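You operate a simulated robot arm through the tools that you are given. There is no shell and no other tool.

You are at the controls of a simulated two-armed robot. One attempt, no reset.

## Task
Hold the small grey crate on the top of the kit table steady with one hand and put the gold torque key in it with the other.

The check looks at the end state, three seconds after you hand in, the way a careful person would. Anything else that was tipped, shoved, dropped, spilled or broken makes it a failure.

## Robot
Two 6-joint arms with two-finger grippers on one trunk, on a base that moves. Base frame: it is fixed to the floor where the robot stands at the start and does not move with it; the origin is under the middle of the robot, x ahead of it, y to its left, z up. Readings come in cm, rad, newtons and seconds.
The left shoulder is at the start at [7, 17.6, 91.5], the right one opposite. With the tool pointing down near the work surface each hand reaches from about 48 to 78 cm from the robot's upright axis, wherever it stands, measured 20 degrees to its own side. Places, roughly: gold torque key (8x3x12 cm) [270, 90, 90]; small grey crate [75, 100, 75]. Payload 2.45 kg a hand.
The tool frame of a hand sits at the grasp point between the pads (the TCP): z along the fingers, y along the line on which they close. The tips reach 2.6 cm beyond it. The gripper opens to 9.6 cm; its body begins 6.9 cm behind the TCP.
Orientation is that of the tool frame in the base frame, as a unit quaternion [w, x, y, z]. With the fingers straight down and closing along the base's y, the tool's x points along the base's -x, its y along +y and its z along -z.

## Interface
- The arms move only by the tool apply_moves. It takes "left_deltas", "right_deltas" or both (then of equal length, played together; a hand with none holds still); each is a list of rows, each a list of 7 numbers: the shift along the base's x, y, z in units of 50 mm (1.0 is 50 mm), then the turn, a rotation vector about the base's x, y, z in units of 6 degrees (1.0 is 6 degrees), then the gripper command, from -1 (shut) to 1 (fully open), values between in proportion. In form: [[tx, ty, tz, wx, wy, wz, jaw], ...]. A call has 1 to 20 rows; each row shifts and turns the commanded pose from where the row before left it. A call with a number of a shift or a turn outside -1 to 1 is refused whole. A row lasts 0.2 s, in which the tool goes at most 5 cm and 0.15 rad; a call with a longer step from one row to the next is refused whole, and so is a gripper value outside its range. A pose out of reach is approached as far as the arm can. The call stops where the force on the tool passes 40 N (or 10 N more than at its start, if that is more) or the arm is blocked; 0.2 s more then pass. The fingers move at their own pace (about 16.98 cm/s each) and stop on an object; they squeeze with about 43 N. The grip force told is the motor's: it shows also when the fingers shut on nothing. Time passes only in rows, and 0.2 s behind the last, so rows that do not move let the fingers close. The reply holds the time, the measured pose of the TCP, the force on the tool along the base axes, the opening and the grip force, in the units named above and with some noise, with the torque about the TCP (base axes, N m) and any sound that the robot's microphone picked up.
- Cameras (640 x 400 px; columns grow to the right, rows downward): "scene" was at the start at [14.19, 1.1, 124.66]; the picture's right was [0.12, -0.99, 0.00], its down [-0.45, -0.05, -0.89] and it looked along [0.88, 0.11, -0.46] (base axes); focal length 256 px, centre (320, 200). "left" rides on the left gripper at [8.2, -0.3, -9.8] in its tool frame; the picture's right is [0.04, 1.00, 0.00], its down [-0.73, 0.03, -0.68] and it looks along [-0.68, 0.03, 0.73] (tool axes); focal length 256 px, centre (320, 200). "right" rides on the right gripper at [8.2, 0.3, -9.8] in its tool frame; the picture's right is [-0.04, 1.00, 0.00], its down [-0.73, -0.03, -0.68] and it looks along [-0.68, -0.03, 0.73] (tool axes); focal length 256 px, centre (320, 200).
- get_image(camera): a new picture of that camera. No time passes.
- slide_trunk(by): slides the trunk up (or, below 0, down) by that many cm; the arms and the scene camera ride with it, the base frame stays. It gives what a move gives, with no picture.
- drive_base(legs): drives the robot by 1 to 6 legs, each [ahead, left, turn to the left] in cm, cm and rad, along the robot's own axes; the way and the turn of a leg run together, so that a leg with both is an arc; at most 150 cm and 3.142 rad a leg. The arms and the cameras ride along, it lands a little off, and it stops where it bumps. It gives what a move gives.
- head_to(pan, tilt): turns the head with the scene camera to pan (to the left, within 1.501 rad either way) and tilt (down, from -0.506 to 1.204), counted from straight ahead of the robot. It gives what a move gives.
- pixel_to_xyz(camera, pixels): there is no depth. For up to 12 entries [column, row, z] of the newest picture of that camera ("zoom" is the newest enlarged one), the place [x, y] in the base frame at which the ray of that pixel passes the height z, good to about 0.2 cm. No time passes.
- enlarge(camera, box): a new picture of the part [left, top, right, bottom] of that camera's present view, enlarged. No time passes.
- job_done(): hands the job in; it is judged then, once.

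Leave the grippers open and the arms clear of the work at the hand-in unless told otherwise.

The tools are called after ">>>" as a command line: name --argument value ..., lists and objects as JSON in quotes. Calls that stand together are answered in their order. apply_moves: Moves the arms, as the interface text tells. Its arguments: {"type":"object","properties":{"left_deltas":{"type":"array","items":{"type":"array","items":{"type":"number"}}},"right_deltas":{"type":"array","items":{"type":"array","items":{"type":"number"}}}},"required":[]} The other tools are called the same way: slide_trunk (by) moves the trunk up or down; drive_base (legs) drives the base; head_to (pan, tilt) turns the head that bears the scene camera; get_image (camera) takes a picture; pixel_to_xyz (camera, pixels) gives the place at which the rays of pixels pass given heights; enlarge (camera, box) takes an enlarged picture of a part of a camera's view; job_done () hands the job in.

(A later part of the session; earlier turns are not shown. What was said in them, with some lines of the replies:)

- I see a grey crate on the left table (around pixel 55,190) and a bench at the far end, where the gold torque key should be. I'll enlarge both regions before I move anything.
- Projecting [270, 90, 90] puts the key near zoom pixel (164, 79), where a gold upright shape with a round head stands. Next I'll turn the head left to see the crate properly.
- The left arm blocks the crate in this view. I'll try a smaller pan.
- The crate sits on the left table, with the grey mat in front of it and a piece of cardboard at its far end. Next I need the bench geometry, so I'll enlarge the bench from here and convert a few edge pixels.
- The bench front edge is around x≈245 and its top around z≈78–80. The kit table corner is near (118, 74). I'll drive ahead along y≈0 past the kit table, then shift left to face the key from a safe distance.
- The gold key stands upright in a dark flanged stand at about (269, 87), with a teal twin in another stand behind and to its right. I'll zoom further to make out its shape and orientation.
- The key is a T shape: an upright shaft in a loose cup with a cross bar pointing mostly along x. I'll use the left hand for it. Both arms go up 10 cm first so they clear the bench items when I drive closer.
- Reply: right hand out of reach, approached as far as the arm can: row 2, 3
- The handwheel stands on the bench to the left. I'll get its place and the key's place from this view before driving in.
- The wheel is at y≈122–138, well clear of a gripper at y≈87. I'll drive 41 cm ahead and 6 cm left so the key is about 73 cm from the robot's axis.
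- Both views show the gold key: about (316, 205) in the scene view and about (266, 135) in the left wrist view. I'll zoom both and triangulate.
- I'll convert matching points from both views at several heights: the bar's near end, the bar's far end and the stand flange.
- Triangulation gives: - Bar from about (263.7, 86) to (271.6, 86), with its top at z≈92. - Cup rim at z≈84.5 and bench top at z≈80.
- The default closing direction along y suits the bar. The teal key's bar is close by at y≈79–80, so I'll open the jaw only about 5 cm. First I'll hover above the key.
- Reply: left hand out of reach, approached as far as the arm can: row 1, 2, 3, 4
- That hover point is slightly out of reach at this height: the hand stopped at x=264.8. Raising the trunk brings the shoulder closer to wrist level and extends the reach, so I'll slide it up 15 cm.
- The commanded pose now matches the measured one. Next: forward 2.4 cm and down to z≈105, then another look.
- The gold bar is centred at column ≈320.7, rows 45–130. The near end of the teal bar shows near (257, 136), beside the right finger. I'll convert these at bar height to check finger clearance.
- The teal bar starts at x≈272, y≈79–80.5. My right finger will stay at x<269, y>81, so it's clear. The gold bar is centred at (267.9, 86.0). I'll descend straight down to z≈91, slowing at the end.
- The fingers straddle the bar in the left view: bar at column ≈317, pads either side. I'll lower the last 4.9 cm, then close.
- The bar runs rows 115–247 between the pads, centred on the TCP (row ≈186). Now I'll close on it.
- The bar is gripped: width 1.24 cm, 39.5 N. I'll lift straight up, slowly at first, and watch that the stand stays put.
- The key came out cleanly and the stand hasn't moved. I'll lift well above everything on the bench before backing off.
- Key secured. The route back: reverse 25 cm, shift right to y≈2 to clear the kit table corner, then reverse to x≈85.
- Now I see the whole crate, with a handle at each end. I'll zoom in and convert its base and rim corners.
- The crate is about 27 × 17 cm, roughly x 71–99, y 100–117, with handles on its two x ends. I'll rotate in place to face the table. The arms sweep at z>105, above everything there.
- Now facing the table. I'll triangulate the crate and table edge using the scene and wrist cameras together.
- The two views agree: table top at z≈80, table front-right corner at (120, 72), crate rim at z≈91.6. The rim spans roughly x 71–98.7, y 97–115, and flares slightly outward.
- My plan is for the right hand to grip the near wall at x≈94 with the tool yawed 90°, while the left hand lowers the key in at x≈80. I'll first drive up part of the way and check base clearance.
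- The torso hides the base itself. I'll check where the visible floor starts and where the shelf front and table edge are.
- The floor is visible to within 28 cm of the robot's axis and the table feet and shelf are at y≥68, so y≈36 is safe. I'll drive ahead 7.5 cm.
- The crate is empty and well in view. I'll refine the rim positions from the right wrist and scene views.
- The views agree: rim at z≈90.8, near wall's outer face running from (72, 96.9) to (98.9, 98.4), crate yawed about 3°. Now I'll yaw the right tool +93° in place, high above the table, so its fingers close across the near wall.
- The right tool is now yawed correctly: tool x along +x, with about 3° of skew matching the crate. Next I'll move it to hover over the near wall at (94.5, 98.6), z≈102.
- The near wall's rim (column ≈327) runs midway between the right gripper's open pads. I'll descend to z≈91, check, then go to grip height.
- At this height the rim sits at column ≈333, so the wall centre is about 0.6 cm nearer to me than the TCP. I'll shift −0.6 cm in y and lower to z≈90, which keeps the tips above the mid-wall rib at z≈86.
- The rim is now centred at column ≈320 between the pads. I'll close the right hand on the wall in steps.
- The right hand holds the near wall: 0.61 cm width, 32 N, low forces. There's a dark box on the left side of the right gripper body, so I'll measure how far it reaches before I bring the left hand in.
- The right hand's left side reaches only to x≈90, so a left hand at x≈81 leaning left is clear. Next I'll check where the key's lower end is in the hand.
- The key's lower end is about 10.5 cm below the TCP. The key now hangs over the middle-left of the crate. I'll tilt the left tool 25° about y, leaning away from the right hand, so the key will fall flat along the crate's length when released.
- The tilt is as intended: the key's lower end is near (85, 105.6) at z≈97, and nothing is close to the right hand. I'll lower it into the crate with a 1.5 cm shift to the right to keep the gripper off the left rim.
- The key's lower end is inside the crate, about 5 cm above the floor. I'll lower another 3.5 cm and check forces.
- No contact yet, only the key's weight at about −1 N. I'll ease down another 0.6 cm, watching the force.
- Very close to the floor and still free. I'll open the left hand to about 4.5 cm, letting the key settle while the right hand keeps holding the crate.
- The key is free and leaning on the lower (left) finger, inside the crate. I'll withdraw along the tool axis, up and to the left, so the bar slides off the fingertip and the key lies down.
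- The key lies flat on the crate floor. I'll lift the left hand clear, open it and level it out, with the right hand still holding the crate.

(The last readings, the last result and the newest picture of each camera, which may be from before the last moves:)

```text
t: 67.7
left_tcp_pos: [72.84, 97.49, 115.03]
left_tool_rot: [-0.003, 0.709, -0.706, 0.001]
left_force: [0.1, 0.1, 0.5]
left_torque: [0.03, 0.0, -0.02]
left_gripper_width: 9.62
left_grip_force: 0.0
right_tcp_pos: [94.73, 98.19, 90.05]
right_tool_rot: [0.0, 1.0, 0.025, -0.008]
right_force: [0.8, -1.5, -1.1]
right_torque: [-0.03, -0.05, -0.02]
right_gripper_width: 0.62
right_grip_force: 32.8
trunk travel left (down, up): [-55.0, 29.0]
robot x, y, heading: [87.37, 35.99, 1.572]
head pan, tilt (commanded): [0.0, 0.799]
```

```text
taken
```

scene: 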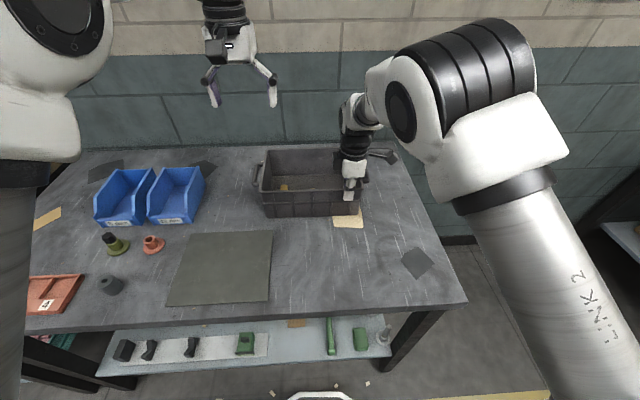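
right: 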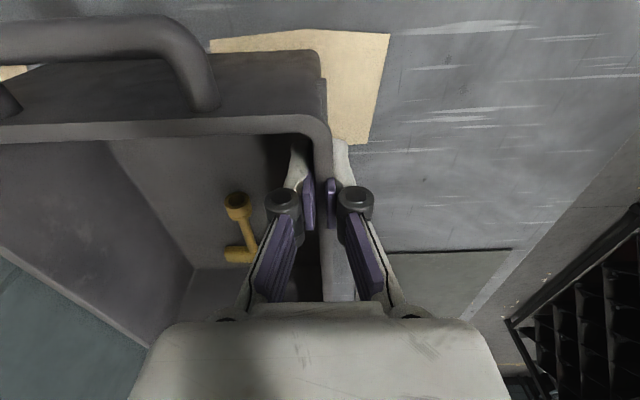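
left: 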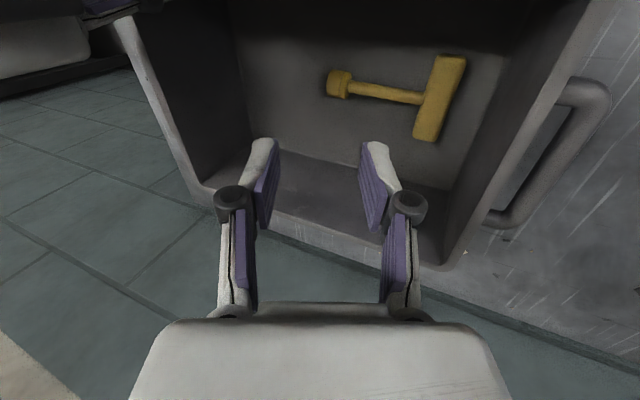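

The left hand is clear. Now I'll open the right hand about 5 cm, which keeps well away from the key, and lift it straight up.

>>> apply_moves --right_deltas '[[0, 0, 0, 0, 0, 0, -0.5], [0, 0, 0, 0, 0, 0, 0.04], [0, 0, 0, 0, 0, 0, 0.04]]'

>>> get_image --camera "right"

```text
t: 68.5
left_tcp_pos: [72.84, 97.51, 115.05]
left_tool_rot: [-0.004, 0.708, -0.706, 0.0]
left_force: [0.2, -0.7, -0.2]
left_torque: [0.05, 0.03, 0.02]
left_gripper_width: 9.59
left_grip_force: 0.0
right_tcp_pos: [94.87, 98.08, 90.06]
right_tool_rot: [0.0, 1.0, 0.025, -0.007]
right_force: [-0.1, -0.5, -0.2]
right_torque: [-0.03, -0.04, 0.01]
right_gripper_width: 5.0
right_grip_force: 0.1
trunk travel left (down, up): [-55.0, 29.0]
robot x, y, heading: [87.35, 36.59, 1.572]
head pan, tilt (commanded): [0.0, 0.799]
```

```text
taken
```

right: 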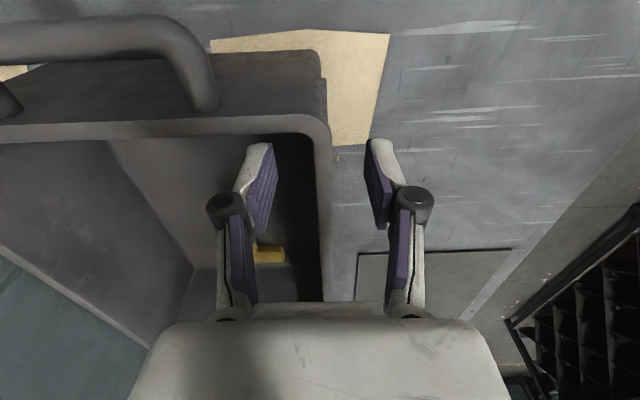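

Both pads are clear of the wall. I'll lift straight up, then move out to the right.

>>> apply_moves --right_deltas '[[0, 0, 0.4, 0, 0, 0, 0.04], [0, 0, 0.6, 0, 0, 0, 0.04], [0, 0, 0.7, 0, 0, 0, 0.04], [0.2, -0.2, 0.7, 0, 0, 0, 0.04], [0.3, -0.3, 0.7, 0, 0, 0, 0.5], [0.4, -0.4, 0.7, 0, 0, 0, 1], [0.4, -0.4, 0.6, 0, 0, 0, 1], [0, 0, 0, 0, 0, 0, 1]]'

>>> get_image --camera "scene"

```text
t: 70.3
left_tcp_pos: [72.73, 97.44, 115.15]
left_tool_rot: [-0.004, 0.708, -0.706, 0.0]
left_force: [-1.0, 0.4, 0.0]
left_torque: [0.0, -0.03, 0.01]
left_gripper_width: 9.6
left_grip_force: 0.0
right_tcp_pos: [100.53, 91.34, 112.3]
right_tool_rot: [0.0, 0.999, 0.036, 0.002]
right_force: [0.7, 0.8, -1.0]
right_torque: [0.03, -0.03, 0.01]
right_gripper_width: 9.61
right_grip_force: 0.1
trunk travel left (down, up): [-55.0, 29.0]
robot x, y, heading: [87.47, 36.31, 1.571]
head pan, tilt (commanded): [0.0, 0.799]
```

```text
taken
```

scene: 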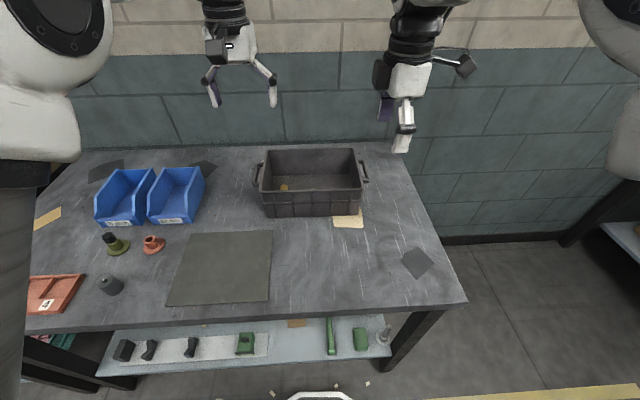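

Both arms are up and the crate is in the same image position as before. I'll back the robot off so the arms are clear of the table, then take a last look.

>>> drive_base --legs '[[-33, 0, 0]]'

>>> head_to --pan 0.0 --tilt 0.6

>>> get_image --camera "scene"

>>> enlarge --camera "scene" --box '[240, 150, 400, 250]'

>>> get_image --camera "left"

```text
t: 72.5
left_tcp_pos: [72.73, 63.71, 115.14]
left_tool_rot: [-0.003, 0.708, -0.706, 0.0]
left_force: [-0.6, 0.3, -0.1]
left_torque: [-0.01, 0.0, -0.01]
left_gripper_width: 9.61
left_grip_force: 0.1
right_tcp_pos: [100.54, 57.67, 112.19]
right_tool_rot: [0.0, 0.999, 0.037, 0.002]
right_force: [0.2, -0.2, 0.1]
right_torque: [0.01, -0.01, 0.0]
right_gripper_width: 9.58
right_grip_force: 0.0
trunk travel left (down, up): [-55.0, 29.0]
robot x, y, heading: [87.39, 2.43, 1.57]
head pan, tilt (commanded): [0.0, 0.799]
```

```text
t: 73.2
left_tcp_pos: [72.82, 63.85, 115.18]
left_tool_rot: [-0.004, 0.708, -0.706, -0.001]
left_force: [-0.5, 0.3, -0.3]
left_torque: [0.01, 0.02, 0.03]
left_gripper_width: 9.61
left_grip_force: 0.0
right_tcp_pos: [100.59, 57.71, 112.19]
right_tool_rot: [0.0, 0.999, 0.037, 0.001]
right_force: [0.4, 0.8, 0.3]
right_torque: [-0.02, -0.04, -0.01]
right_gripper_width: 9.59
right_grip_force: 0.1
trunk travel left (down, up): [-55.0, 29.0]
robot x, y, heading: [87.58, 2.52, 1.571]
head pan, tilt (commanded): [0.0, 0.6]
```

```text
taken
```

scene: 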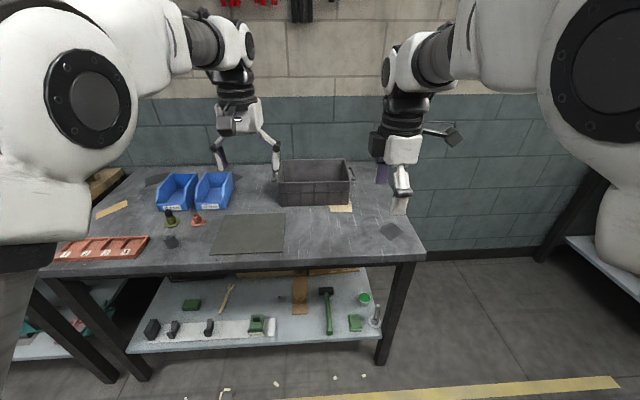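

```text
4.00 times, centred on (320, 200) of scene
```

zoom: 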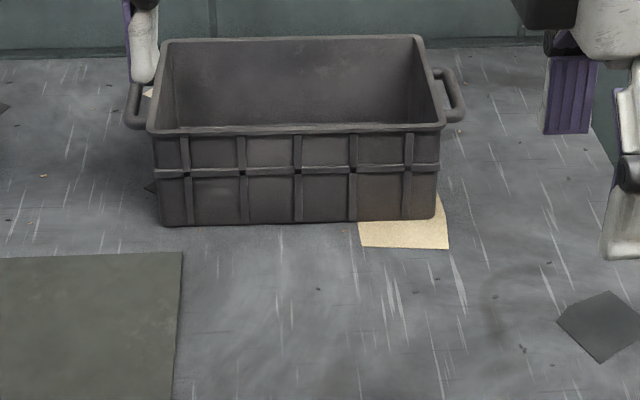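

```text
taken
```

left: 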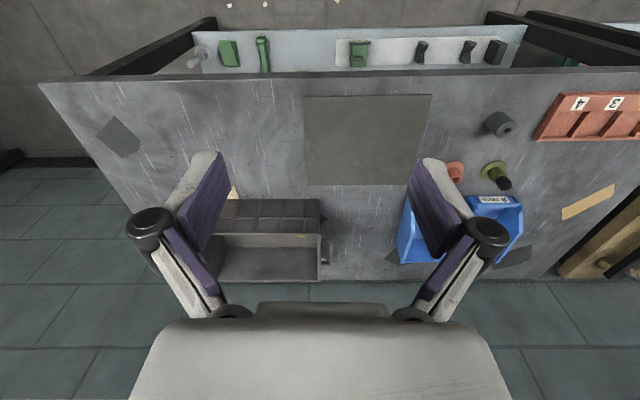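

The crate is upright and where it was, and both grippers are open and clear. One last zoom on the lower shelf to confirm nothing was disturbed.

>>> enlarge --camera "scene" --box '[120, 260, 400, 380]'

```text
2.29 times, centred on (260, 320) of scene
```

zoom: 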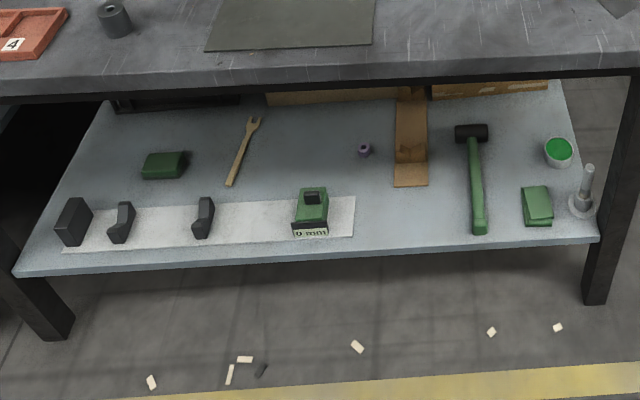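

The shelf is undisturbed. The gold key lies flat in the crate, the crate hasn't shifted, and both arms are clear with grippers open, so I'm handing in.

>>> job_done

```text
The job is handed in.
```

The gold torque key is lying flat on the floor of the small grey crate. The right hand held the crate's near wall throughout, and only let go after the left hand was clear.

- **Key:** I lifted it straight out of its stand on the bench. The stand stayed in place, and I kept clear of the teal key next to it.
- **Crate:** it is upright and in the same position in the camera view as before I gripped it.
- **Surroundings:** in the final views, nothing else on the kit table or its lower shelf looked tipped or shifted. I did not look at the bench again after driving away.
- **Robot:** both grippers are open, and the arms are raised and backed off from the table.

The job is handed in, but I haven't seen the result of the check.
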